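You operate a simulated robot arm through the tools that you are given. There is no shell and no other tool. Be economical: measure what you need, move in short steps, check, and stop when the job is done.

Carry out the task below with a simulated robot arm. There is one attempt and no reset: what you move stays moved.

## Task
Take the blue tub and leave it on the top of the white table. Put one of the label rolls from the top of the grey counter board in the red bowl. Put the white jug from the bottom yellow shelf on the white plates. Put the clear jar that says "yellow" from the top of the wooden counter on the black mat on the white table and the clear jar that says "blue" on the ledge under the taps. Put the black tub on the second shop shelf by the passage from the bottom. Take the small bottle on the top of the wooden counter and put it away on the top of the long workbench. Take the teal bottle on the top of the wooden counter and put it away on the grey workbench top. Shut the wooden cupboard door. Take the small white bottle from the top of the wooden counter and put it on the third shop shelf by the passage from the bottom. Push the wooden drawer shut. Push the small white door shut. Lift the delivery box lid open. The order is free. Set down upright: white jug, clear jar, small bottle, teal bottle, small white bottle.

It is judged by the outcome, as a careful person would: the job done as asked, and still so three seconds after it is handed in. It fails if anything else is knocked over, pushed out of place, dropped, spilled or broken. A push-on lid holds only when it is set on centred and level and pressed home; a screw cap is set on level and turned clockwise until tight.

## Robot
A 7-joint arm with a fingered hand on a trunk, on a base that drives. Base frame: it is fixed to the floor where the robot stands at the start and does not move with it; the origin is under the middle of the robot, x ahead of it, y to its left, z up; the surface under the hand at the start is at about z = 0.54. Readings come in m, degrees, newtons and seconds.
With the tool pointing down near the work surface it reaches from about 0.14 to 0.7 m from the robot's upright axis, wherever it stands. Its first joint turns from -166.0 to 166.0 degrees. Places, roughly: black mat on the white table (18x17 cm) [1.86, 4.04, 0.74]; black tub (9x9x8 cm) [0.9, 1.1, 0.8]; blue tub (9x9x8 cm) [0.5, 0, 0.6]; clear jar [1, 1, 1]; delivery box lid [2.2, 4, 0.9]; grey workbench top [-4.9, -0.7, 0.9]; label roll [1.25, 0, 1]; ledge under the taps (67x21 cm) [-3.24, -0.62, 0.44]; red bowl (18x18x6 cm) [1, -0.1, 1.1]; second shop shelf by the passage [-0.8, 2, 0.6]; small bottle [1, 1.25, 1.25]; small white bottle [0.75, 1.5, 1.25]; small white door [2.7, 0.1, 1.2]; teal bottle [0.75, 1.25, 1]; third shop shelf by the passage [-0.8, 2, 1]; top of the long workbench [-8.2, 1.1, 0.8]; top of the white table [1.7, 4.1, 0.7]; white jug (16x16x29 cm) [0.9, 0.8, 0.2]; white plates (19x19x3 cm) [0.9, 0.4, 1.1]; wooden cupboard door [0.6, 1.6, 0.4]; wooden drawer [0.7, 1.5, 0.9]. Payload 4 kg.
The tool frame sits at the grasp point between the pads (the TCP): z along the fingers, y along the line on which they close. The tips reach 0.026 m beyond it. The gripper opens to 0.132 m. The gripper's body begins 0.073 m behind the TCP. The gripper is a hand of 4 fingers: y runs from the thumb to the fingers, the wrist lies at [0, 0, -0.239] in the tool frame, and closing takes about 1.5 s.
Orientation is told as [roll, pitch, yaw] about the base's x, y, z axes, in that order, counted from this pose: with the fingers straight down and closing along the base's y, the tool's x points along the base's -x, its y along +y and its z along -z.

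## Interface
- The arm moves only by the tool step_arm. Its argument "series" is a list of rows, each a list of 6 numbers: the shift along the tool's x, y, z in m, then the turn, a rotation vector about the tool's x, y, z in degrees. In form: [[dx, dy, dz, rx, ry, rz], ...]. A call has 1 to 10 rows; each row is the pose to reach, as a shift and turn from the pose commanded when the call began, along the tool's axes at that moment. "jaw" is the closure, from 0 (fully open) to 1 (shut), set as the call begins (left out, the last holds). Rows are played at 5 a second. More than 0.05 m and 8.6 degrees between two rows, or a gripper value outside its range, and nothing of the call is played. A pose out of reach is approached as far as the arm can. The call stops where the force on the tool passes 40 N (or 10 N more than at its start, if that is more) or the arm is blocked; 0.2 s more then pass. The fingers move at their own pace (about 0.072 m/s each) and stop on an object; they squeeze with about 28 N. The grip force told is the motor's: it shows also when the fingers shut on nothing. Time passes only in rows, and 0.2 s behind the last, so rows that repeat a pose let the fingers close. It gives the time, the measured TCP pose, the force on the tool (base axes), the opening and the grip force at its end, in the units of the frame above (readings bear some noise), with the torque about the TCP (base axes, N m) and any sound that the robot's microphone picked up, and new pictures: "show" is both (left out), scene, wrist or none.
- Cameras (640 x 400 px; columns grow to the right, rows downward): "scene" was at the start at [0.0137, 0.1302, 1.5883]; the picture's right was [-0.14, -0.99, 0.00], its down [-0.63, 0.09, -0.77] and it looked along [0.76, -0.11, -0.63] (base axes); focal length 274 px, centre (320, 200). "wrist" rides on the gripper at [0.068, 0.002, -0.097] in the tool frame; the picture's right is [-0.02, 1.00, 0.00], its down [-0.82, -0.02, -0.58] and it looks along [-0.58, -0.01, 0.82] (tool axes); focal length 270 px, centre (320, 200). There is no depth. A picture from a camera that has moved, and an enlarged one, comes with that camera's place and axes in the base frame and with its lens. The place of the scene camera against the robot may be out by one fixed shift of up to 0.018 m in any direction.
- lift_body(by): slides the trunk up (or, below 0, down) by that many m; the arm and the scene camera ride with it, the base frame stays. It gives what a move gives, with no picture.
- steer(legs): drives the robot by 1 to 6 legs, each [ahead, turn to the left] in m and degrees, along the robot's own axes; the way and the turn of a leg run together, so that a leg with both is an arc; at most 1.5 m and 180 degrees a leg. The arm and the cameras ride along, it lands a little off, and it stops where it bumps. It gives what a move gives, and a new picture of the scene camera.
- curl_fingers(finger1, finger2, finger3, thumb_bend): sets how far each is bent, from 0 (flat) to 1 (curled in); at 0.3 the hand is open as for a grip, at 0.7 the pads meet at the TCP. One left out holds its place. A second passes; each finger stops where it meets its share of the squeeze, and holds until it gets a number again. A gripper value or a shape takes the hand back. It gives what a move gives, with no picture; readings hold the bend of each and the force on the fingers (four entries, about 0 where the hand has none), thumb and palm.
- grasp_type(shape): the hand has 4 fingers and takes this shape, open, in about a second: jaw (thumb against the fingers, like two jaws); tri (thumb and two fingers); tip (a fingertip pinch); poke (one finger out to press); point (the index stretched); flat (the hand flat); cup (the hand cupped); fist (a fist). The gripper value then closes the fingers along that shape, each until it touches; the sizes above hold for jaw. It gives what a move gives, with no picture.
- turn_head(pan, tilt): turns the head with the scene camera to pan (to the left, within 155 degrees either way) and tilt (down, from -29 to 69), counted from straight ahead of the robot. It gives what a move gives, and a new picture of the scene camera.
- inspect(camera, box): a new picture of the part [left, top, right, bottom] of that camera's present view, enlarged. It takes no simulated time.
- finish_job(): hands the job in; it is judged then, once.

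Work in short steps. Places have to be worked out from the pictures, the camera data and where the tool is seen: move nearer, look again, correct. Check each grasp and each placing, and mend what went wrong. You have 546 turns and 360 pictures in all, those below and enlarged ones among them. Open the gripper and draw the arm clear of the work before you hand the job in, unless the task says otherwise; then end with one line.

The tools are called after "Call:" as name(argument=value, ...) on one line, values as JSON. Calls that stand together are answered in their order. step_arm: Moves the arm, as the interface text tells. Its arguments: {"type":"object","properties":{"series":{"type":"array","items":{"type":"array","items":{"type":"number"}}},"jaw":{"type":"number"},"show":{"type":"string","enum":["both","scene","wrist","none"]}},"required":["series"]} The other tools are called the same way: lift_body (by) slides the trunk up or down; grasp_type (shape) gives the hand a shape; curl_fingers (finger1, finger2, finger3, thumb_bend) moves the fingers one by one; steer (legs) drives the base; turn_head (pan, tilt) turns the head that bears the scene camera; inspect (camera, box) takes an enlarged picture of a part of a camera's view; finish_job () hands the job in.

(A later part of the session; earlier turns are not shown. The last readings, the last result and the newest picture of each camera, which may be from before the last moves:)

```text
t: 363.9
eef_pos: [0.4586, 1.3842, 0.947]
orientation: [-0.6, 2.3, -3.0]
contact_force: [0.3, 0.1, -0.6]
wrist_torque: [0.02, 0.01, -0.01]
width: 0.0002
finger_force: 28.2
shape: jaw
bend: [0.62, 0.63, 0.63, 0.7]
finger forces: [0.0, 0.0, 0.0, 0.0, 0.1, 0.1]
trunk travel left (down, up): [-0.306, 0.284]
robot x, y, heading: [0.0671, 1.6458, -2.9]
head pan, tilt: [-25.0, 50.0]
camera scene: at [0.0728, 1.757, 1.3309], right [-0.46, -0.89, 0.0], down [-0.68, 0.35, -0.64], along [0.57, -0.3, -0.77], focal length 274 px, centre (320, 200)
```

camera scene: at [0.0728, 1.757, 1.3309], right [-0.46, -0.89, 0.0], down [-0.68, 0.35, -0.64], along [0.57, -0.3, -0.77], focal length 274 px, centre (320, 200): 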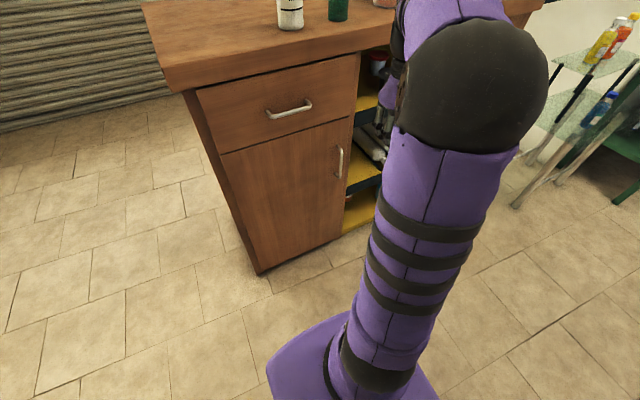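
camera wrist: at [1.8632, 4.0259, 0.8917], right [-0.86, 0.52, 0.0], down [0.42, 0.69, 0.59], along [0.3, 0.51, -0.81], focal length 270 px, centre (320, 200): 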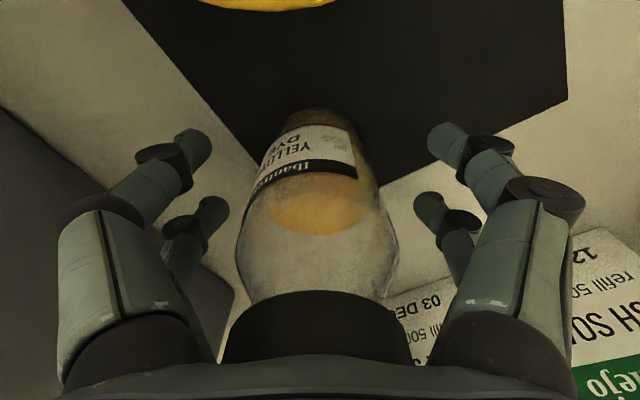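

Both door and drawer are shut. Next I move to face the yellow shelves at y≈1.05.

Call:
lift_body(by=0.28)

Call:
steer(legs=[[-0.05, 0], [0, -88], [0.6, 0], [0, 90]])

Call:
turn_head(pan=-10, tilt=40)

```text
t: 366.8
eef_pos: [0.4591, 1.3839, 1.2288]
orientation: [-0.6, 2.3, -3.1]
contact_force: [0.3, -0.1, -1.1]
wrist_torque: [-0.01, -0.01, 0.03]
width: 0.0
finger_force: 28.4
shape: jaw
bend: [0.62, 0.63, 0.63, 0.7]
finger forces: [0.0, 0.0, 0.0, 0.1, 0.0, 0.0]
trunk travel left (down, up): [-0.586, 0.004]
robot x, y, heading: [0.0654, 1.647, -2.5]
head pan, tilt: [-25.0, 50.0]
```

```text
t: 379.1
eef_pos: [0.3943, 0.8008, 1.2298]
orientation: [-0.7, 2.3, -2.3]
contact_force: [-0.2, 0.4, 0.5]
wrist_torque: [-0.05, 0.0, 0.03]
width: 0.0001
finger_force: 27.9
shape: jaw
bend: [0.62, 0.63, 0.63, 0.7]
finger forces: [0.1, 0.0, 0.0, 0.0, 0.0, 0.0]
trunk travel left (down, up): [-0.586, 0.004]
robot x, y, heading: [0.0044, 1.061, -2.1]
head pan, tilt: [-25.0, 50.0]
camera scene: at [0.0047, 1.1685, 1.6109], right [-0.45, -0.89, 0.0], down [-0.68, 0.35, -0.64], along [0.57, -0.29, -0.77], focal length 274 px, centre (320, 200)
```

scene: 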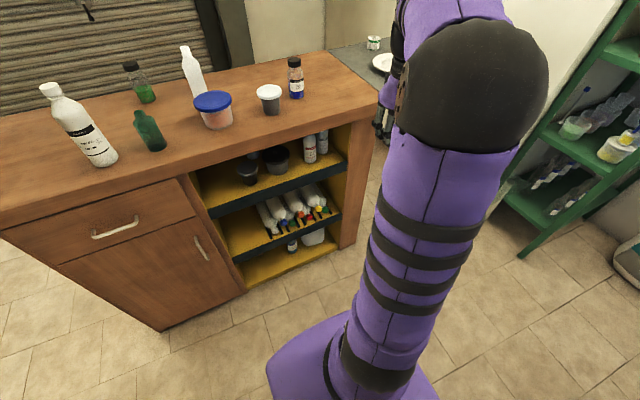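

```text
t: 379.8
eef_pos: [0.3945, 0.7987, 1.229]
orientation: [-0.6, 2.2, -2.4]
contact_force: [-0.5, -0.9, -0.7]
wrist_torque: [0.0, -0.04, 0.01]
width: 0.0
finger_force: 27.4
shape: jaw
bend: [0.62, 0.63, 0.63, 0.7]
finger forces: [0.0, 0.0, 0.1, 0.0, 0.0, 0.1]
trunk travel left (down, up): [-0.586, 0.004]
robot x, y, heading: [0.0003, 1.0614, -1.5]
head pan, tilt: [-10.0, 40.0]
camera scene: at [0.0192, 1.1857, 1.625], right [-0.21, -0.98, 0.0], down [-0.63, 0.13, -0.77], along [0.75, -0.16, -0.64], focal length 274 px, centre (320, 200)
```

scene: 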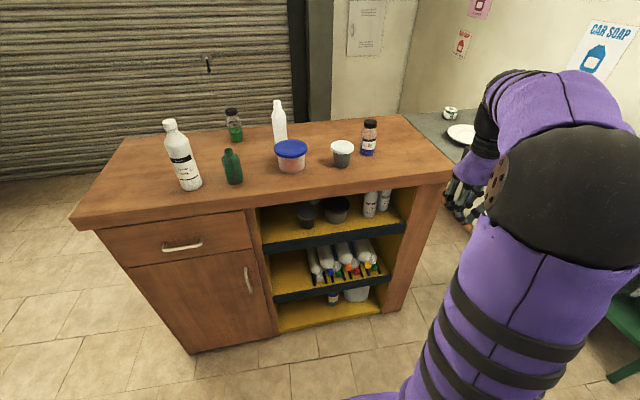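

I'll lower the trunk to look into the yellow shelves.

Call:
lift_body(by=-0.35)

Call:
turn_head(pan=-8, tilt=30)

Call:
inspect(camera="scene", box=[180, 120, 420, 320])

```text
t: 383.3
eef_pos: [0.3949, 0.8, 0.8785]
orientation: [-0.6, 2.2, -2.4]
contact_force: [0.0, 1.1, 0.6]
wrist_torque: [-0.03, -0.02, -0.04]
width: 0.0
finger_force: 27.8
shape: jaw
bend: [0.62, 0.63, 0.63, 0.7]
finger forces: [0.1, 0.0, 0.0, 0.0, 0.0, 0.0]
trunk travel left (down, up): [-0.236, 0.354]
robot x, y, heading: [0.0012, 1.0629, -2.2]
head pan, tilt: [-10.0, 40.0]
```

```text
t: 384.0
eef_pos: [0.3947, 0.8001, 0.8792]
orientation: [-0.6, 2.4, -2.3]
contact_force: [-0.5, 0.1, 0.1]
wrist_torque: [0.0, 0.01, 0.03]
width: 0.0
finger_force: 28.0
shape: jaw
bend: [0.62, 0.63, 0.63, 0.7]
finger forces: [0.0, 0.0, 0.0, 0.1, 0.0, 0.0]
trunk travel left (down, up): [-0.236, 0.354]
robot x, y, heading: [0.0044, 1.0604, -2.0]
head pan, tilt: [-8.0, 30.0]
camera scene: at [0.0251, 1.1878, 1.2904], right [-0.17, -0.98, 0.0], down [-0.49, 0.09, -0.87], along [0.85, -0.15, -0.5], focal length 274 px, centre (320, 200)
```

scene: 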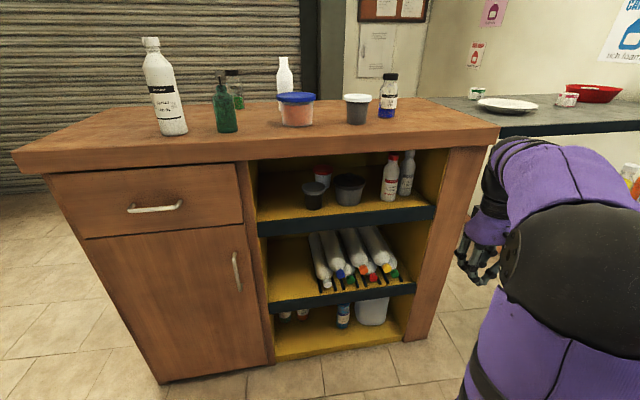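

```text
2.00 times, centred on (300, 220) of scene
camera zoom: at [0.0251, 1.1878, 1.2904], right [-0.17, -0.98, 0.0], down [-0.49, 0.09, -0.87], along [0.85, -0.15, -0.5], focal length 547 px, centre (360, 160)
```

zoom: 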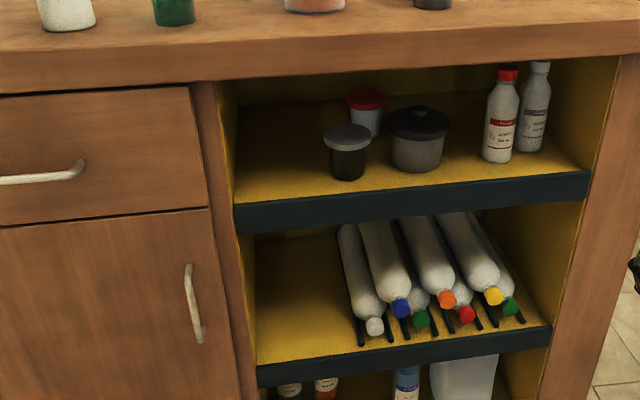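

The black tub is the smaller dark one at roughly (0.80–0.87, 1.07), reachable only with a horizontal hand. I'll centre the hand at y≈1.06 and rotate the tool forward while extending.

Call:
step_arm(series=[[-0.01, 0.045, 0, 0, 0, 0], [-0.02, 0.09, 0, 0, 0, 0], [-0.03, 0.135, 0, 0, 0, 0], [-0.04, 0.18, 0, 0, 0, 0], [-0.05, 0.225, 0, 0, 0, 0], [-0.06, 0.26, 0, 0, 0, 0], [-0.075, 0.26, 0, 0, -8, 0], [-0.09, 0.26, 0, 0, -16, 0], [-0.105, 0.26, 0, 0, -24, 0], [-0.12, 0.26, 0, 0, -32, 0]], jaw=0.1, show="none")

```text
t: 386.2
eef_pos: [0.5253, 1.0546, 0.872]
orientation: [-0.7, -29.8, -1.9]
contact_force: [0.4, 0.1, 0.8]
wrist_torque: [-0.02, 0.02, -0.02]
width: 0.1187
finger_force: 0.0
shape: jaw
bend: [0.48, 0.48, 0.48, 0.33]
finger forces: [0.0, 0.1, 0.0, 0.1, 0.0, 0.0]
trunk travel left (down, up): [-0.236, 0.354]
robot x, y, heading: [0.0044, 1.0589, -2.0]
head pan, tilt: [-8.0, 30.0]
```

Call:
step_arm(series=[[-0.009, 0, 0.005, 0, -8, 0], [-0.018, 0, 0.01, 0, -16, 0], [-0.027, 0, 0.016, 0, -24, 0], [-0.036, 0, 0.021, 0, -32, 0], [-0.045, 0, 0.026, 0, -40, 0], [-0.055, 0, 0.031, 0, -48, 0], [-0.064, 0, 0.036, 0, -56, 0], [-0.07, 0, 0.04, 0, -60, 0], [-0.07, 0, 0.04, 0, -60, 0]])

```text
t: 388.2
eef_pos: [0.6042, 1.0495, 0.8712]
orientation: [-66.1, -89.3, 63.8]
contact_force: [0.4, -0.2, -0.8]
wrist_torque: [-0.02, -0.01, -0.01]
width: 0.1188
finger_force: 0.1
shape: jaw
bend: [0.48, 0.48, 0.48, 0.33]
finger forces: [0.1, 0.0, 0.0, 0.0, 0.0, 0.0]
out of reach, approached as far as the arm can: row 4
trunk travel left (down, up): [-0.236, 0.354]
robot x, y, heading: [0.0018, 1.0593, -2.2]
head pan, tilt: [-8.0, 30.0]
camera scene: at [0.0251, 1.188, 1.2903], right [-0.17, -0.98, 0.0], down [-0.49, 0.09, -0.87], along [0.85, -0.15, -0.5], focal length 274 px, centre (320, 200)
camera wrist: at [0.5078, 1.0547, 0.803], right [0.04, 1.0, 0.01], down [-0.57, 0.01, 0.82], along [0.82, -0.04, 0.57], focal length 270 px, centre (320, 200)
```

scene: 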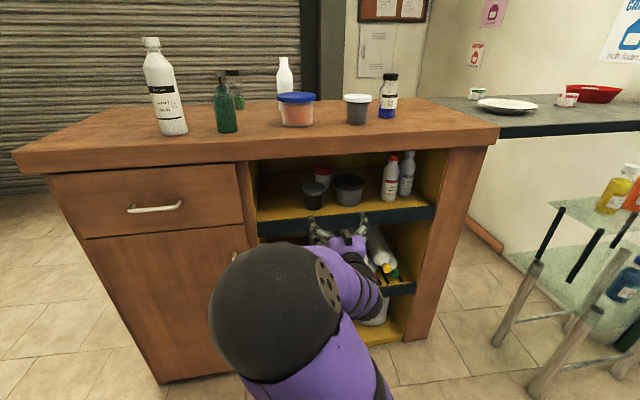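
wrist: 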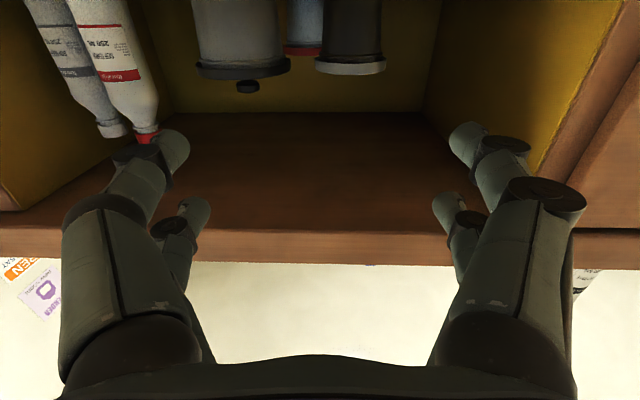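

The tub reads about (0.86, 1.076) with its top near z 0.857, and the larger tub stands about 3 cm to its right. I'll tilt the hand to 30° below horizontal and shift to y≈1.085 before going in.

Call:
step_arm(series=[[0, 0.01, 0, 0, 7, 0], [0, 0.02, 0, 0, 14, 0], [0, 0.03, 0, 0, 21, 0], [0, 0.035, 0.01, 0, 28, 0], [0, 0.035, 0.02, 0, 28, 0]])

```text
t: 389.4
eef_pos: [0.6278, 1.0832, 0.8698]
orientation: [-1.4, -61.6, -1.2]
contact_force: [0.2, 0.0, 0.1]
wrist_torque: [-0.03, -0.01, 0.0]
width: 0.119
finger_force: 0.1
shape: jaw
bend: [0.48, 0.48, 0.48, 0.33]
finger forces: [0.0, 0.1, 0.0, 0.1, 0.0, 0.0]
trunk travel left (down, up): [-0.236, 0.354]
robot x, y, heading: [0.0005, 1.0582, -2.0]
head pan, tilt: [-8.0, 30.0]
camera scene: at [0.0249, 1.1877, 1.2904], right [-0.17, -0.98, 0.0], down [-0.49, 0.09, -0.87], along [0.85, -0.15, -0.5], focal length 274 px, centre (320, 200)
camera wrist: at [0.5107, 1.09, 0.8556], right [0.05, 1.0, 0.01], down [-0.12, 0.0, 0.99], along [0.99, -0.06, 0.12], focal length 270 px, centre (320, 200)
```

scene: 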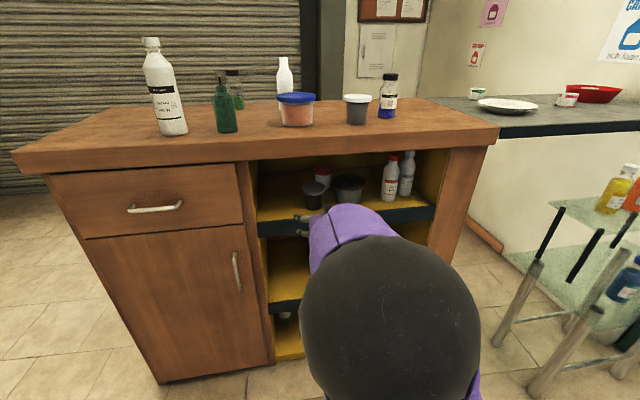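
wrist: 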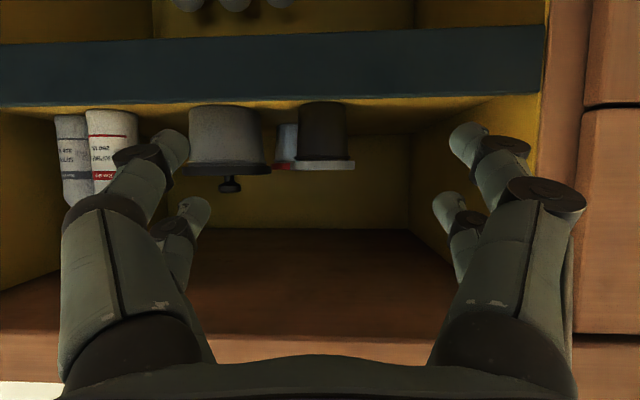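

Now I see clearly: tub at about (0.89, 1.075), z 0.765–0.857; the shelf has a raised lip to z≈0.80. I'll go in halfway first.

Call:
step_arm(series=[[-0.013, 0.004, 0.035, 0, 0, 0], [-0.026, 0.008, 0.07, 0, 0, 0], [-0.04, 0.011, 0.1, 0, 0, 0], [-0.053, 0.013, 0.135, 0, 0, 0], [-0.06, 0.013, 0.15, 0, 0, 0], [-0.06, 0.013, 0.15, 0, 0, 0]], show="wrist")

```text
t: 390.8
eef_pos: [0.7872, 1.0919, 0.8511]
orientation: [-1.4, -61.7, -1.2]
contact_force: [-0.7, 0.2, 0.0]
wrist_torque: [0.0, 0.0, 0.01]
width: 0.1186
finger_force: 0.0
shape: jaw
bend: [0.48, 0.48, 0.48, 0.33]
finger forces: [0.0, 0.0, 0.0, 0.0, 0.1, 0.0]
trunk travel left (down, up): [-0.236, 0.354]
robot x, y, heading: [0.0033, 1.0616, -2.2]
head pan, tilt: [-8.0, 30.0]
camera wrist: at [0.67, 1.0978, 0.8368], right [0.05, 1.0, 0.01], down [-0.12, 0.0, 0.99], along [0.99, -0.05, 0.12], focal length 270 px, centre (320, 200)
```

wrist: 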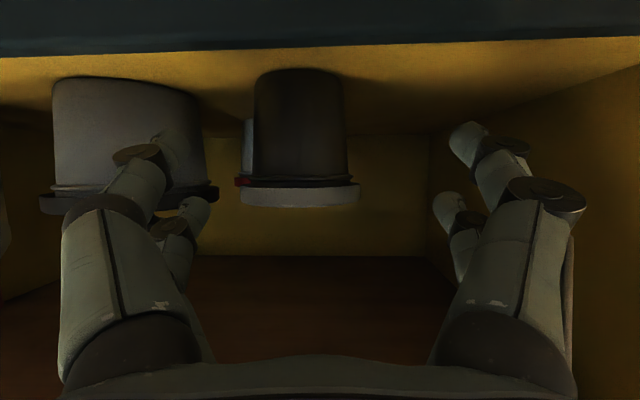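

Tub at (0.872, 1.073). The lids are close together but the bodies leave a 3.5 cm gap for the thumb. I'll go in the rest of the way at z≈0.825.

Call:
step_arm(series=[[-0.005, 0, 0.025, 0, 0, 0], [-0.01, 0, 0.05, 0, 0, 0], [-0.015, 0, 0.07, 0, 0, 0], [-0.019, 0, 0.088, 0, 0, 0], [-0.019, 0, 0.088, 0, 0, 0]], show="wrist")

```text
t: 392.0
eef_pos: [0.8733, 1.0869, 0.8273]
orientation: [-1.3, -61.7, -1.2]
contact_force: [0.0, 0.1, 0.2]
wrist_torque: [-0.01, -0.03, 0.01]
width: 0.1187
finger_force: 0.1
shape: jaw
bend: [0.48, 0.48, 0.48, 0.33]
finger forces: [0.0, 0.0, 0.0, 0.0, 0.1, 0.0]
trunk travel left (down, up): [-0.236, 0.354]
robot x, y, heading: [0.0047, 1.0597, -2.1]
head pan, tilt: [-8.0, 30.0]
camera wrist: at [0.7564, 1.0926, 0.8123], right [0.05, 1.0, 0.01], down [-0.12, 0.0, 0.99], along [0.99, -0.05, 0.12], focal length 270 px, centre (320, 200)
```

wrist: 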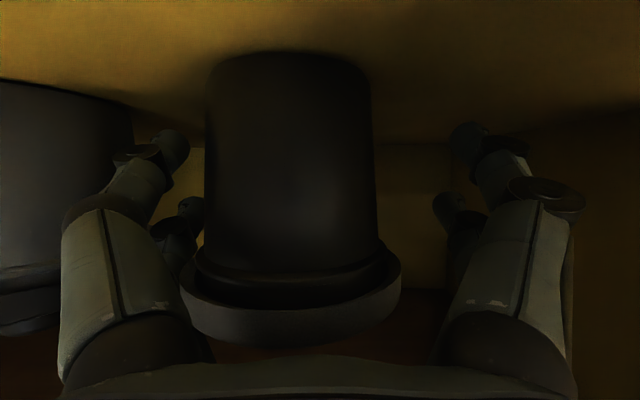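

The thumb is cleanly in the gap. Closing the grip.

Call:
step_arm(series=[[0, 0, 0, 0, 0, 0], [0, 0, 0, 0, 0, 0], [0, 0, 0, 0, 0, 0], [0, 0, 0, 0, 0, 0], [0, 0, 0, 0, 0, 0], [0, 0, 0, 0, 0, 0], [0, 0, 0, 0, 0, 0]], jaw=1, show="wrist")

```text
t: 393.6
eef_pos: [0.8732, 1.0868, 0.8263]
orientation: [-1.5, -61.8, -1.2]
contact_force: [0.9, 0.0, 0.7]
wrist_torque: [-0.02, 0.01, 0.01]
width: 0.0392
finger_force: 28.0
shape: jaw
bend: [0.74, 0.78, 0.78, 0.75]
finger forces: [20.7, 47.6, 41.3, 0.0, 28.3, 0.1]
trunk travel left (down, up): [-0.236, 0.354]
robot x, y, heading: [-0.0005, 1.0589, -2.2]
head pan, tilt: [-8.0, 30.0]
camera wrist: at [0.7562, 1.0925, 0.8123], right [0.05, 1.0, 0.01], down [-0.12, 0.0, 0.99], along [0.99, -0.05, 0.12], focal length 270 px, centre (320, 200)
```

wrist: 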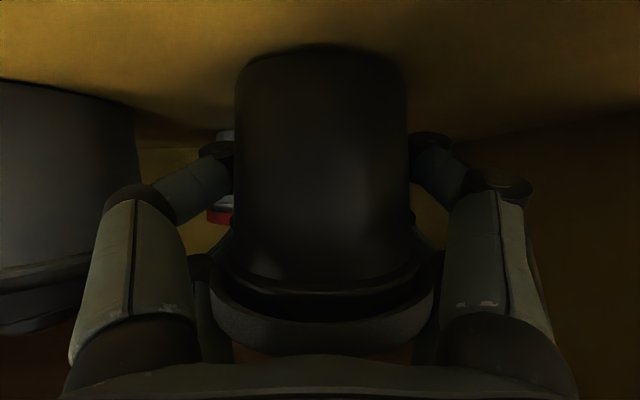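

Gripped. I'll lift 4.5 cm with the trunk to clear the lip, then withdraw in -x.

Call:
lift_body(by=0.045)

Call:
inspect(camera="wrist", box=[0, 0, 640, 400])

```text
t: 394.4
eef_pos: [0.8732, 1.0862, 0.8714]
orientation: [-1.4, -61.6, -1.2]
contact_force: [-0.9, -0.3, -1.1]
wrist_torque: [-0.03, 0.03, -0.02]
width: 0.0389
finger_force: 27.6
shape: jaw
bend: [0.74, 0.78, 0.78, 0.75]
finger forces: [20.7, 47.6, 41.3, 0.0, 28.3, 0.1]
trunk travel left (down, up): [-0.281, 0.309]
robot x, y, heading: [0.0027, 1.0579, -1.9]
head pan, tilt: [-8.0, 30.0]
```

```text
1.00 times, centred on (320, 200) of wrist (not enlarged: the box is as wide or as high as the picture)
camera zoom: at [0.7563, 1.0925, 0.8573], right [0.05, 1.0, 0.01], down [-0.12, 0.0, 0.99], along [0.99, -0.05, 0.12], focal length 270 px, centre (320, 200)
```

zoom: 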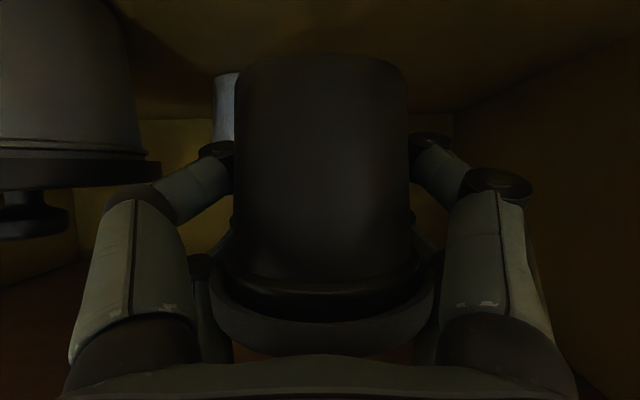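

The tub is up. I withdraw it straight out.

Call:
step_arm(series=[[0.019, -0.002, -0.035, 0, 0, 0], [0.038, -0.004, -0.07, 0, 0, 0], [0.057, -0.006, -0.105, 0, 0, 0], [0.076, -0.008, -0.14, 0, 0, 0], [0.095, -0.01, -0.176, 0, 0, 0], [0.114, -0.012, -0.211, 0, 0, 0], [0.124, -0.013, -0.23, 0, 0, 0], [0.124, -0.013, -0.23, 0, 0, 0]], show="scene")

```text
t: 396.2
eef_pos: [0.613, 1.0828, 0.873]
orientation: [-1.4, -61.7, -1.2]
contact_force: [-0.3, -0.6, -0.9]
wrist_torque: [-0.01, 0.01, -0.03]
width: 0.039
finger_force: 27.7
shape: jaw
bend: [0.74, 0.79, 0.78, 0.75]
finger forces: [20.9, 47.7, 41.2, 0.0, 28.4, 0.1]
trunk travel left (down, up): [-0.281, 0.309]
robot x, y, heading: [0.0028, 1.0597, -1.9]
head pan, tilt: [-8.0, 30.0]
camera scene: at [0.0251, 1.1878, 1.3354], right [-0.17, -0.98, 0.0], down [-0.49, 0.09, -0.87], along [0.85, -0.15, -0.5], focal length 274 px, centre (320, 200)
```

scene: 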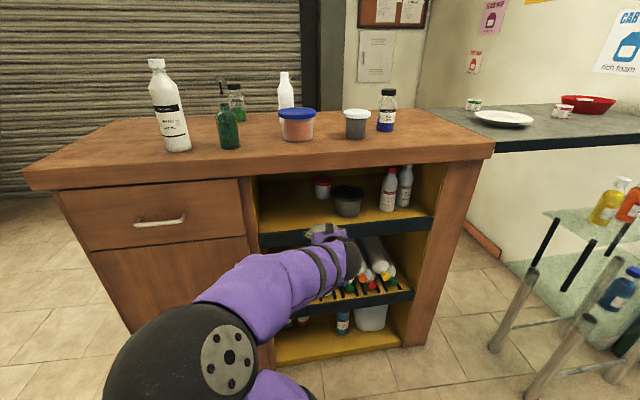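

The tub is out. I'll raise the trunk, pull the hand in, and drive to face the shop shelf at y≈1.85.

Call:
lift_body(by=0.3)

Call:
step_arm(series=[[0.019, -0.002, -0.035, 0, 0, 0], [0.038, -0.004, -0.07, 0, 0, 0], [0.057, -0.006, -0.105, 0, 0, 0], [0.076, -0.008, -0.14, 0, 0, 0], [0.09, -0.01, -0.167, 0, 0, 0], [0.09, -0.01, -0.167, 0, 0, 0]], show="none")

Call:
steer(legs=[[0.04, 0], [0, 86], [0.8, 0], [0, 90]])

Call:
turn_head(pan=20, tilt=35)

```text
t: 399.2
eef_pos: [0.6137, 1.0838, 1.1729]
orientation: [-1.3, -61.6, -1.2]
contact_force: [-0.1, -0.6, 0.0]
wrist_torque: [0.05, 0.0, 0.03]
width: 0.0388
finger_force: 28.0
shape: jaw
bend: [0.74, 0.79, 0.78, 0.75]
finger forces: [20.8, 47.5, 41.3, 0.1, 28.4, 0.0]
trunk travel left (down, up): [-0.581, 0.009]
robot x, y, heading: [0.0017, 1.0601, -1.9]
head pan, tilt: [-8.0, 30.0]
```

```text
t: 400.5
eef_pos: [0.464, 0.9776, 1.1991]
orientation: [0.8, -60.4, -18.9]
contact_force: [-0.1, 0.5, -1.1]
wrist_torque: [-0.01, 0.02, -0.01]
width: 0.0382
finger_force: 27.8
shape: jaw
bend: [0.74, 0.79, 0.78, 0.75]
finger forces: [21.5, 49.6, 42.4, 0.1, 28.1, 0.0]
out of reach, approached as far as the arm can: row 3, 4, 5, 6
trunk travel left (down, up): [-0.581, 0.009]
robot x, y, heading: [-0.0014, 1.059, -2.1]
head pan, tilt: [-8.0, 30.0]
stopped in row 6: the arm was blocked; the commanded pose is now the measured one
```

```text
t: 413.4
eef_pos: [-0.3421, 1.9773, 1.1985]
orientation: [1.0, -60.3, 155.5]
contact_force: [0.2, 0.1, 0.6]
wrist_torque: [-0.05, 0.01, 0.0]
width: 0.0383
finger_force: 27.7
shape: jaw
bend: [0.74, 0.79, 0.78, 0.75]
finger forces: [20.9, 48.8, 40.3, 0.0, 28.2, 0.1]
trunk travel left (down, up): [-0.581, 0.009]
robot x, y, heading: [0.1126, 1.8513, 172.5]
head pan, tilt: [-8.0, 30.0]
camera scene: at [0.0518, 1.7047, 1.6354], right [0.27, 0.96, 0.0], down [0.48, -0.13, -0.87], along [-0.83, 0.23, -0.5], focal length 274 px, centre (320, 200)
```

scene: 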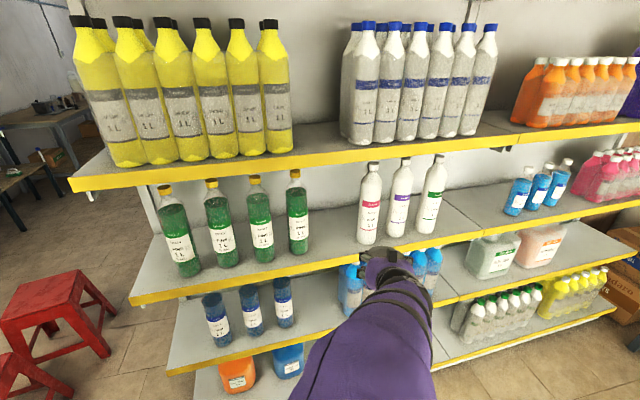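

```text
t: 414.4
eef_pos: [-0.3413, 1.9773, 1.1989]
orientation: [1.0, -60.2, 155.2]
contact_force: [0.2, 0.3, 0.2]
wrist_torque: [0.01, 0.0, -0.01]
width: 0.0385
finger_force: 27.8
shape: jaw
bend: [0.74, 0.79, 0.78, 0.75]
finger forces: [20.9, 48.8, 40.2, 0.0, 28.0, 0.1]
trunk travel left (down, up): [-0.581, 0.009]
robot x, y, heading: [0.1134, 1.8516, 172.3]
head pan, tilt: [20.0, 35.0]
camera scene: at [0.0528, 1.6616, 1.6276], right [-0.21, 0.98, 0.0], down [0.56, 0.12, -0.82], along [-0.8, -0.17, -0.57], focal length 274 px, centre (320, 200)
```

scene: 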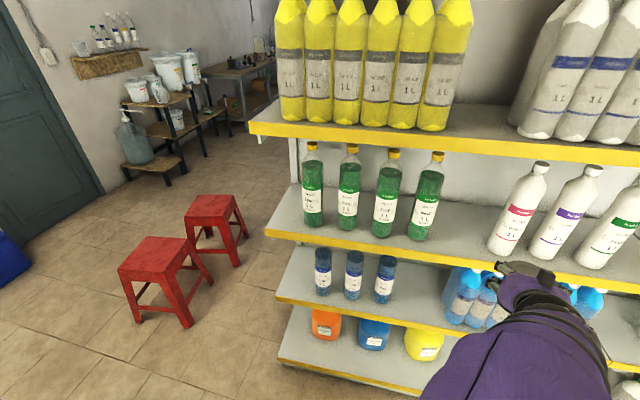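

The second shelf (z≈0.6) has a free stretch between the navy bottles (y≈1.78) and the light-blue ones (y≈2.08), so I aim for y≈1.93. First I straighten the hand's yaw and extend to just in front of the shelf edge.

Call:
step_arm(series=[[0.0, 0, 0, -6, 0, -3.3], [0.0, 0, 0, -12, 0, -6.6], [0.0, 0, 0, -18, 0, -10], [0.0, 0, 0, -20, 0, -11], [0.0, 0, 0, -20, 0, -11]], show="none")

```text
t: 415.6
eef_pos: [-0.3431, 1.9769, 1.1984]
orientation: [1.6, -60.6, 177.7]
contact_force: [-0.6, -0.6, -0.2]
wrist_torque: [0.01, 0.03, 0.01]
width: 0.038
finger_force: 27.9
shape: jaw
bend: [0.74, 0.79, 0.78, 0.75]
finger forces: [20.6, 49.1, 41.1, 0.0, 28.3, 0.0]
trunk travel left (down, up): [-0.581, 0.009]
robot x, y, heading: [0.1121, 1.8502, 172.3]
head pan, tilt: [20.0, 35.0]
```

Call:
step_arm(series=[[-0.014, 0.013, 0.026, 0, 0, 0], [-0.028, 0.026, 0.052, 0, 0, 0], [-0.042, 0.039, 0.078, 0, 0, 0], [-0.057, 0.052, 0.104, 0, 0, 0], [-0.057, 0.052, 0.104, 0, 0, 0]], show="none")

Call:
lift_body(by=-0.4)

Call:
inspect(camera="scene", box=[0, 0, 640, 400])

Call:
inspect(camera="wrist", box=[0, 0, 640, 400])

```text
t: 416.8
eef_pos: [-0.4623, 1.9315, 1.199]
orientation: [1.6, -60.4, 177.6]
contact_force: [-0.5, 0.1, -0.2]
wrist_torque: [0.02, -0.03, 0.01]
width: 0.0381
finger_force: 28.0
shape: jaw
bend: [0.74, 0.79, 0.78, 0.75]
finger forces: [20.2, 49.5, 42.6, 0.1, 28.6, 0.0]
trunk travel left (down, up): [-0.581, 0.009]
robot x, y, heading: [0.1132, 1.8489, 172.5]
head pan, tilt: [20.0, 35.0]
```

```text
t: 420.6
eef_pos: [-0.4612, 1.9327, 0.7979]
orientation: [1.7, -60.5, 177.6]
contact_force: [-0.2, -0.1, -0.3]
wrist_torque: [-0.01, -0.03, -0.01]
width: 0.038
finger_force: 27.8
shape: jaw
bend: [0.74, 0.79, 0.78, 0.75]
finger forces: [20.2, 49.6, 42.7, 0.1, 28.6, 0.0]
trunk travel left (down, up): [-0.181, 0.409]
robot x, y, heading: [0.1079, 1.8518, 172.2]
head pan, tilt: [20.0, 35.0]
```

```text
1.00 times, centred on (320, 200) of scene (not enlarged: the box is as wide or as high as the picture)
camera zoom: at [0.0529, 1.6616, 1.2276], right [-0.21, 0.98, 0.0], down [0.56, 0.12, -0.82], along [-0.8, -0.18, -0.57], focal length 274 px, centre (320, 200)
```

zoom: 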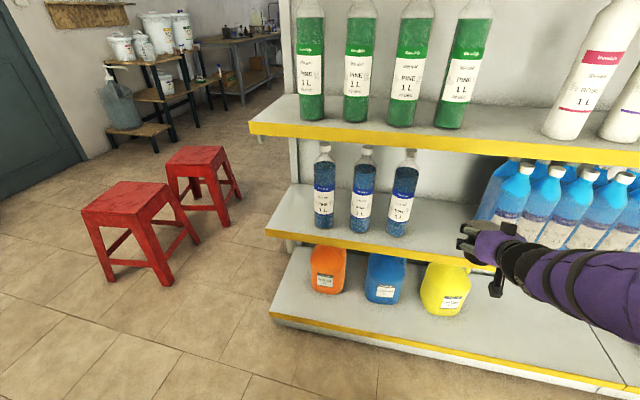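

```text
1.00 times, centred on (320, 200) of wrist (not enlarged: the box is as wide or as high as the picture)
camera zoom: at [-0.3433, 1.9275, 0.7871], right [-0.03, -1.0, 0.04], down [0.1, 0.03, 0.99], along [-0.99, 0.03, 0.1], focal length 270 px, centre (320, 200)
```

zoom: 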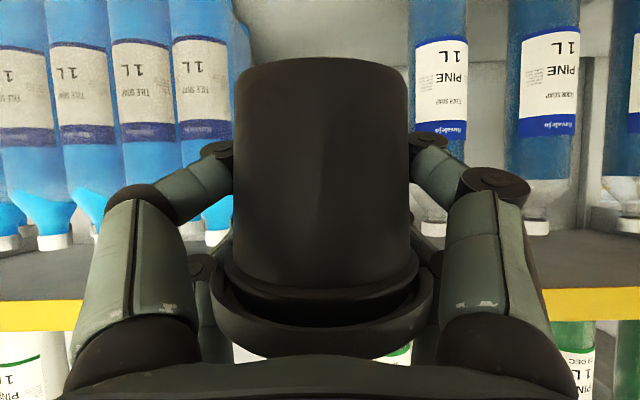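

Free space is y 1.825–2.05, and the tub is centred at 1.935. I'll lower a bit and slide it in over the shelf.

Call:
lift_body(by=-0.085)

Call:
step_arm(series=[[-0.019, 0, 0.035, 0, 0, 0], [-0.038, 0, 0.07, 0, 0, 0], [-0.057, 0, 0.105, 0, 0, 0], [-0.076, 0, 0.14, 0, 0, 0], [-0.095, 0, 0.175, 0, 0, 0], [-0.114, 0, 0.21, 0, 0, 0], [-0.12, 0, 0.22, 0, 0, 0], [-0.12, 0, 0.22, 0, 0, 0]])

```text
t: 421.8
eef_pos: [-0.4613, 1.9317, 0.7131]
orientation: [1.7, -60.4, 177.7]
contact_force: [0.4, -0.2, -0.3]
wrist_torque: [0.03, -0.02, -0.03]
width: 0.038
finger_force: 27.7
shape: jaw
bend: [0.74, 0.79, 0.78, 0.75]
finger forces: [20.2, 49.7, 42.6, 0.1, 28.5, 0.0]
trunk travel left (down, up): [-0.096, 0.494]
robot x, y, heading: [0.112, 1.8495, 172.3]
head pan, tilt: [20.0, 35.0]
```

```text
t: 423.6
eef_pos: [-0.7115, 1.9351, 0.7082]
orientation: [1.7, -60.4, 177.6]
contact_force: [0.0, 0.3, -0.5]
wrist_torque: [-0.02, 0.01, -0.03]
width: 0.0379
finger_force: 27.7
shape: jaw
bend: [0.74, 0.79, 0.78, 0.75]
finger forces: [20.1, 50.2, 43.7, 0.0, 28.8, 0.1]
trunk travel left (down, up): [-0.096, 0.494]
robot x, y, heading: [0.1076, 1.8515, 172.6]
head pan, tilt: [20.0, 35.0]
camera scene: at [0.0528, 1.6616, 1.1426], right [-0.21, 0.98, 0.0], down [0.56, 0.12, -0.82], along [-0.8, -0.18, -0.57], focal length 274 px, centre (320, 200)
camera wrist: at [-0.5931, 1.9311, 0.6972], right [-0.03, -1.0, 0.04], down [0.1, 0.03, 0.99], along [-0.99, 0.03, 0.1], focal length 270 px, centre (320, 200)
```

scene: 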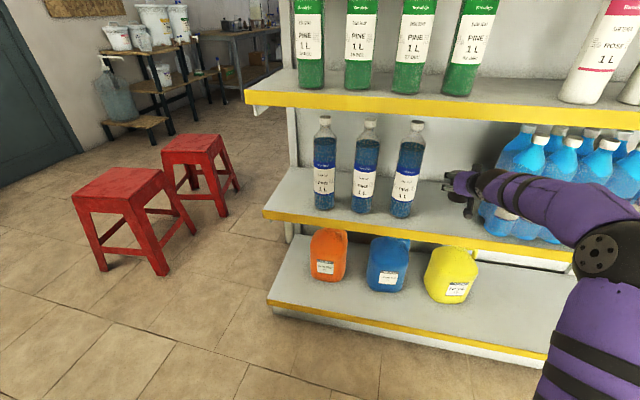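
wrist: 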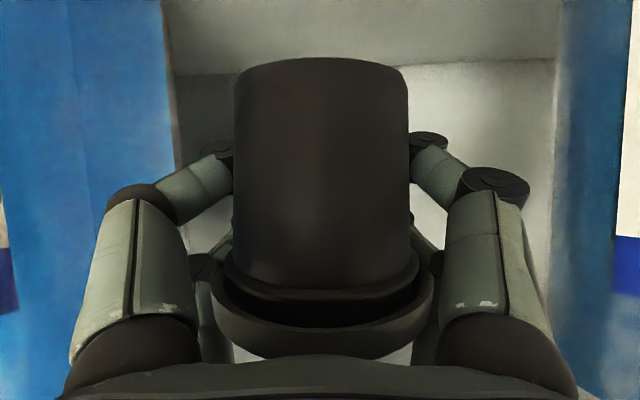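

The tub is over the shelf. I lower it with the trunk in small amounts until contact.

Call:
lift_body(by=-0.035)

Call:
lift_body(by=-0.01)

Call:
lift_body(by=-0.008)

```text
t: 424.4
eef_pos: [-0.7117, 1.9351, 0.6737]
orientation: [1.8, -60.5, 177.7]
contact_force: [-0.8, -0.8, 0.0]
wrist_torque: [0.02, 0.0, 0.0]
width: 0.0377
finger_force: 28.0
shape: jaw
bend: [0.74, 0.79, 0.78, 0.75]
finger forces: [20.1, 50.1, 43.6, 0.0, 28.8, 0.0]
trunk travel left (down, up): [-0.061, 0.529]
robot x, y, heading: [0.108, 1.8512, 172.5]
head pan, tilt: [20.0, 35.0]
```

```text
t: 425.0
eef_pos: [-0.711, 1.9347, 0.6635]
orientation: [1.7, -60.5, 177.6]
contact_force: [0.1, -0.4, -0.1]
wrist_torque: [-0.01, 0.02, 0.0]
width: 0.0378
finger_force: 27.5
shape: jaw
bend: [0.74, 0.79, 0.78, 0.75]
finger forces: [20.1, 50.2, 43.6, 0.0, 28.8, 0.0]
trunk travel left (down, up): [-0.051, 0.539]
robot x, y, heading: [0.1083, 1.8494, 172.1]
head pan, tilt: [20.0, 35.0]
```

```text
t: 425.6
eef_pos: [-0.7112, 1.9348, 0.6557]
orientation: [1.6, -60.5, 177.7]
contact_force: [1.0, 0.5, -0.9]
wrist_torque: [-0.01, 0.01, -0.03]
width: 0.0377
finger_force: 27.9
shape: jaw
bend: [0.74, 0.79, 0.78, 0.75]
finger forces: [20.1, 50.2, 43.6, 0.1, 28.8, 0.0]
trunk travel left (down, up): [-0.043, 0.547]
robot x, y, heading: [0.1125, 1.8497, 172.4]
head pan, tilt: [20.0, 35.0]
```

Call:
lift_body(by=-0.01)

Call:
lift_body(by=-0.01)

Call:
inspect(camera="scene", box=[260, 110, 640, 320])

```text
t: 426.1
eef_pos: [-0.7109, 1.9356, 0.6444]
orientation: [1.6, -60.5, 177.7]
contact_force: [-0.6, -0.4, -0.8]
wrist_torque: [0.01, -0.01, -0.03]
width: 0.0378
finger_force: 28.0
shape: jaw
bend: [0.74, 0.79, 0.78, 0.75]
finger forces: [20.1, 50.2, 43.6, 0.0, 28.8, 0.0]
trunk travel left (down, up): [-0.033, 0.557]
robot x, y, heading: [0.1078, 1.8515, 172.3]
head pan, tilt: [20.0, 35.0]
```

```text
t: 426.7
eef_pos: [-0.7111, 1.9359, 0.636]
orientation: [1.8, -60.5, 177.7]
contact_force: [-0.1, 0.6, -0.1]
wrist_torque: [-0.01, 0.02, -0.02]
width: 0.0378
finger_force: 27.5
shape: jaw
bend: [0.74, 0.79, 0.78, 0.75]
finger forces: [20.0, 50.2, 43.6, 0.0, 28.8, 0.0]
trunk travel left (down, up): [-0.023, 0.567]
robot x, y, heading: [0.1098, 1.8508, 172.6]
head pan, tilt: [20.0, 35.0]
```

```text
1.68 times, centred on (450, 215) of scene
camera zoom: at [0.0528, 1.6616, 1.0696], right [-0.21, 0.98, 0.0], down [0.56, 0.12, -0.82], along [-0.8, -0.18, -0.57], focal length 461 px, centre (101, 175)
```

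zoom: 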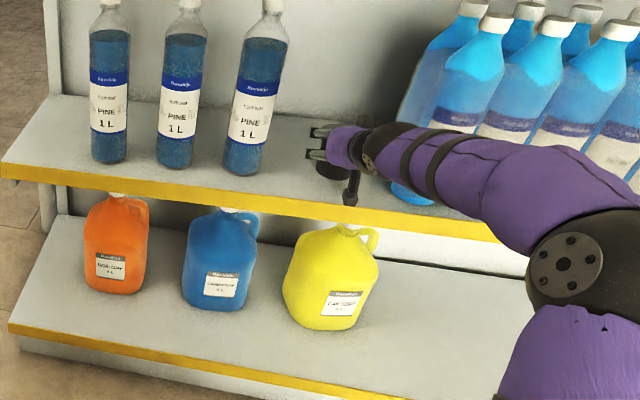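

Not on the shelf yet; I lower 2 cm more with the trunk, then use the arm.

Call:
lift_body(by=-0.015)

Call:
step_arm(series=[[0.004, 0, 0.002, 0, 0, 0], [0.009, 0, 0.005, 0, 0, 0], [0.013, 0, 0.007, 0, 0, 0], [0.018, 0, 0.01, 0, 0, 0]], show="none")

```text
t: 427.3
eef_pos: [-0.7115, 1.935, 0.6209]
orientation: [1.8, -60.5, 177.7]
contact_force: [0.3, 0.1, 0.1]
wrist_torque: [0.01, 0.02, -0.01]
width: 0.0379
finger_force: 28.2
shape: jaw
bend: [0.74, 0.79, 0.78, 0.75]
finger forces: [20.1, 50.2, 43.5, 0.1, 28.8, 0.0]
trunk travel left (down, up): [-0.008, 0.582]
robot x, y, heading: [0.1135, 1.8477, 172.4]
head pan, tilt: [20.0, 35.0]
```

```text
t: 428.3
eef_pos: [-0.7116, 1.9346, 0.6054]
orientation: [1.7, -61.1, 177.7]
contact_force: [0.9, 0.1, 17.0]
wrist_torque: [0.26, 0.11, 0.0]
width: 0.038
finger_force: 28.2
shape: jaw
bend: [0.74, 0.79, 0.78, 0.76]
finger forces: [20.8, 49.9, 39.7, 0.0, 30.3, 0.0]
trunk travel left (down, up): [-0.008, 0.582]
robot x, y, heading: [0.1127, 1.8478, 172.3]
head pan, tilt: [20.0, 35.0]
```

Contact. I'll open the fingers and back the hand out along its own axis.

Call:
step_arm(series=[[-0.002, 0, -0.001, 0, 0, 0], [-0.002, 0, -0.001, 0, 0, 0], [-0.002, 0, -0.001, 0, 0, 0], [-0.002, 0, -0.001, 0, 0, 0], [-0.002, 0, -0.001, 0, 0, 0], [-0.002, 0, -0.001, 0, 0, 0]], jaw=0.1, show="wrist")

```text
t: 429.7
eef_pos: [-0.7106, 1.9347, 0.6038]
orientation: [1.6, -60.6, 177.7]
contact_force: [-0.6, -0.1, 0.5]
wrist_torque: [-0.02, -0.01, -0.02]
width: 0.1185
finger_force: 0.1
shape: jaw
bend: [0.48, 0.48, 0.48, 0.33]
finger forces: [0.0, 0.1, 0.1, 0.0, 0.0, 0.0]
trunk travel left (down, up): [-0.008, 0.582]
robot x, y, heading: [0.1094, 1.8501, 172.5]
head pan, tilt: [20.0, 35.0]
camera wrist: at [-0.5928, 1.931, 0.5915], right [-0.03, -1.0, 0.04], down [0.1, 0.03, 0.99], along [-0.99, 0.03, 0.1], focal length 270 px, centre (320, 200)
```

wrist: 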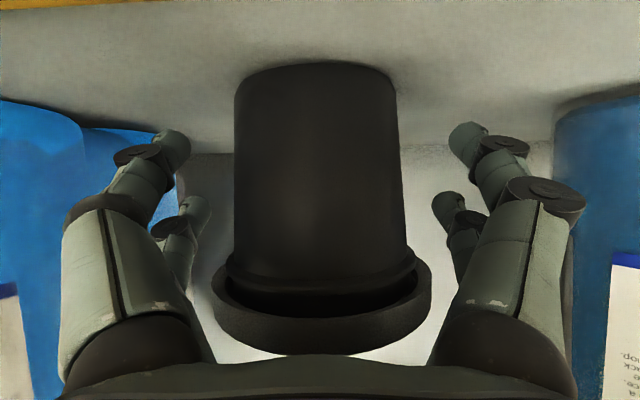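

Free and upright. Withdrawing.

Call:
step_arm(series=[[0.014, 0, -0.032, 0, 0, 0], [0.028, 0, -0.065, 0, 0, 0], [0.042, 0, -0.1, 0, 0, 0], [0.056, 0, -0.135, 0, 0, 0], [0.07, 0, -0.165, 0, 0, 0], [0.09, 0, -0.2, 0, 0, 0], [0.1, 0, -0.22, 0, 0, 0]])

```text
t: 431.3
eef_pos: [-0.4692, 1.9283, 0.6241]
orientation: [1.7, -60.4, 177.7]
contact_force: [0.1, 0.5, 0.4]
wrist_torque: [0.02, 0.01, -0.02]
width: 0.1186
finger_force: 0.0
shape: jaw
bend: [0.48, 0.48, 0.48, 0.33]
finger forces: [0.0, 0.1, 0.0, 0.0, 0.1, 0.0]
trunk travel left (down, up): [-0.008, 0.582]
robot x, y, heading: [0.1092, 1.848, 172.4]
head pan, tilt: [20.0, 35.0]
camera scene: at [0.0528, 1.6616, 1.0546], right [-0.21, 0.98, 0.0], down [0.56, 0.12, -0.82], along [-0.8, -0.18, -0.57], focal length 274 px, centre (320, 200)
camera wrist: at [-0.3515, 1.924, 0.6118], right [-0.03, -1.0, 0.04], down [0.1, 0.03, 0.99], along [-0.99, 0.03, 0.1], focal length 270 px, centre (320, 200)
```

scene: 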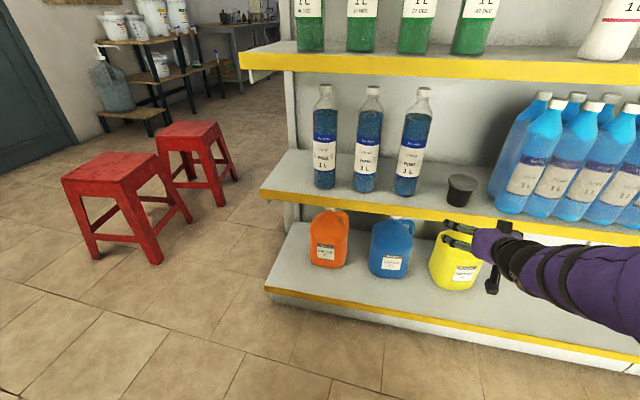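
wrist: 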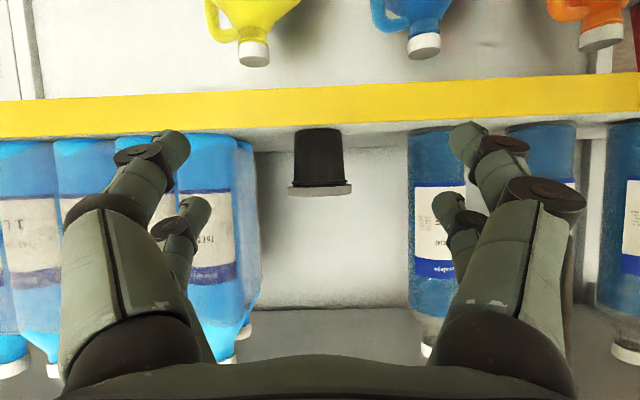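

The black tub stands on the second shelf. Next: the small white bottle, to be gripped with a horizontal hand from the aisle. I raise the trunk and turn to face the counter at y≈1.51.

Call:
lift_body(by=0.4)

Call:
lift_body(by=0.18)

Call:
steer(legs=[[0.03, 0], [0, 97], [0.33, 0], [0, 90]])

Call:
turn_head(pan=-5, tilt=30)

```text
t: 435.2
eef_pos: [-0.4706, 1.9282, 1.0235]
orientation: [1.8, -60.5, 177.7]
contact_force: [0.3, -0.2, 0.2]
wrist_torque: [0.02, 0.04, 0.04]
width: 0.1187
finger_force: 0.1
shape: jaw
bend: [0.48, 0.48, 0.48, 0.33]
finger forces: [0.0, 0.0, 0.0, 0.0, 0.0, 0.0]
trunk travel left (down, up): [-0.408, 0.182]
robot x, y, heading: [0.1113, 1.8509, 172.2]
head pan, tilt: [20.0, 35.0]
```

```text
t: 437.2
eef_pos: [-0.4692, 1.9287, 1.2027]
orientation: [1.7, -60.5, 177.8]
contact_force: [-0.5, -0.4, -1.2]
wrist_torque: [0.0, -0.04, -0.02]
width: 0.1186
finger_force: 0.0
shape: jaw
bend: [0.48, 0.48, 0.48, 0.33]
finger forces: [0.1, 0.1, 0.0, 0.0, 0.1, 0.1]
trunk travel left (down, up): [-0.588, 0.002]
robot x, y, heading: [0.1148, 1.8494, 172.3]
head pan, tilt: [20.0, 35.0]
```

```text
t: 448.6
eef_pos: [0.6625, 1.5412, 1.2028]
orientation: [1.6, -60.4, 6.6]
contact_force: [0.0, 0.4, 0.3]
wrist_torque: [-0.03, 0.01, 0.02]
width: 0.119
finger_force: 0.1
shape: jaw
bend: [0.48, 0.48, 0.48, 0.33]
finger forces: [0.0, 0.0, 0.0, 0.0, 0.0, 0.0]
trunk travel left (down, up): [-0.588, 0.002]
robot x, y, heading: [0.0746, 1.5284, 1.1]
head pan, tilt: [20.0, 35.0]
camera scene: at [0.084, 1.7012, 1.6346], right [0.36, -0.93, 0.0], down [-0.53, -0.21, -0.82], along [0.76, 0.3, -0.57], focal length 274 px, centre (320, 200)
```

scene: 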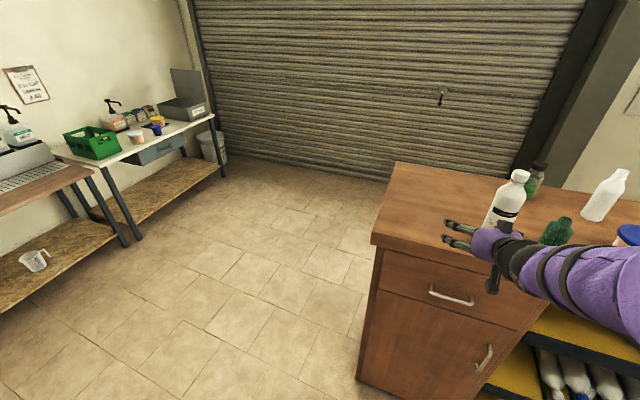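

```text
t: 449.5
eef_pos: [0.6622, 1.5412, 1.2034]
orientation: [1.5, -60.5, 6.7]
contact_force: [0.1, 0.2, -0.3]
wrist_torque: [0.0, 0.01, -0.01]
width: 0.1187
finger_force: 0.1
shape: jaw
bend: [0.48, 0.48, 0.48, 0.33]
finger forces: [0.0, 0.0, 0.1, 0.0, 0.0, 0.0]
trunk travel left (down, up): [-0.588, 0.002]
robot x, y, heading: [0.0759, 1.5251, 1.5]
head pan, tilt: [-5.0, 30.0]
camera scene: at [0.0922, 1.6634, 1.6424], right [-0.06, -1.0, 0.0], down [-0.5, 0.03, -0.87], along [0.86, -0.06, -0.5], focal length 274 px, centre (320, 200)
```

scene: 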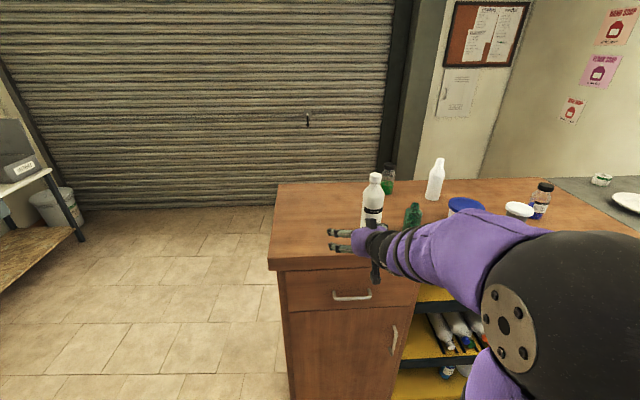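

The hand is just in front of the bottle; wrist view next.

Call:
inspect(camera="wrist", box=[0, 0, 640, 400])

```text
1.00 times, centred on (320, 200) of wrist (not enlarged: the box is as wide or as high as the picture)
camera zoom: at [0.5455, 1.5262, 1.1919], right [-0.13, 0.99, 0.04], down [-0.1, -0.05, 0.99], along [0.99, 0.12, 0.1], focal length 270 px, centre (320, 200)
```

zoom: 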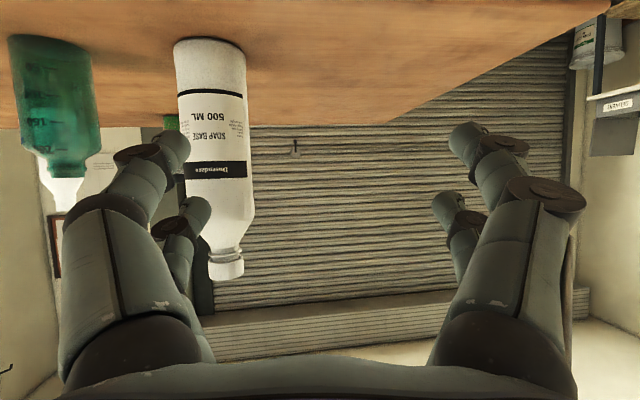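

The white bottle is at (0.815, 1.465), about 21 cm tall; the teal one at (0.81, 1.34). I'll align to y≈1.475 with a narrower opening and look again.

Call:
step_arm(series=[[0.008, -0.02, -0.003, 0, 0, 0], [0.015, -0.045, -0.006, 0, 0, 0], [0.0226, -0.065, -0.008, 0, 0, 0], [0.0026, -0.07, 0.028, 0, 0, 0], [0.0026, -0.07, 0.028, 0, 0, 0]], jaw=0.2, show="wrist")

```text
t: 450.7
eef_pos: [0.6949, 1.475, 1.1875]
orientation: [1.7, -60.4, 6.5]
contact_force: [-0.2, 0.3, -0.3]
wrist_torque: [-0.01, -0.02, 0.03]
width: 0.1058
finger_force: 0.0
shape: jaw
bend: [0.59, 0.59, 0.59, 0.44]
finger forces: [0.0, 0.0, 0.0, 0.1, 0.1, 0.1]
trunk travel left (down, up): [-0.588, 0.002]
robot x, y, heading: [0.0751, 1.5282, 1.4]
head pan, tilt: [-5.0, 30.0]
camera wrist: at [0.5787, 1.4604, 1.1761], right [-0.13, 0.99, 0.04], down [-0.09, -0.05, 0.99], along [0.99, 0.12, 0.1], focal length 270 px, centre (320, 200)
```

wrist: 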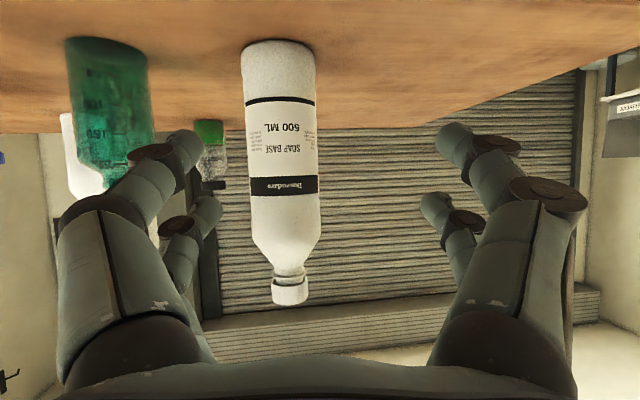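

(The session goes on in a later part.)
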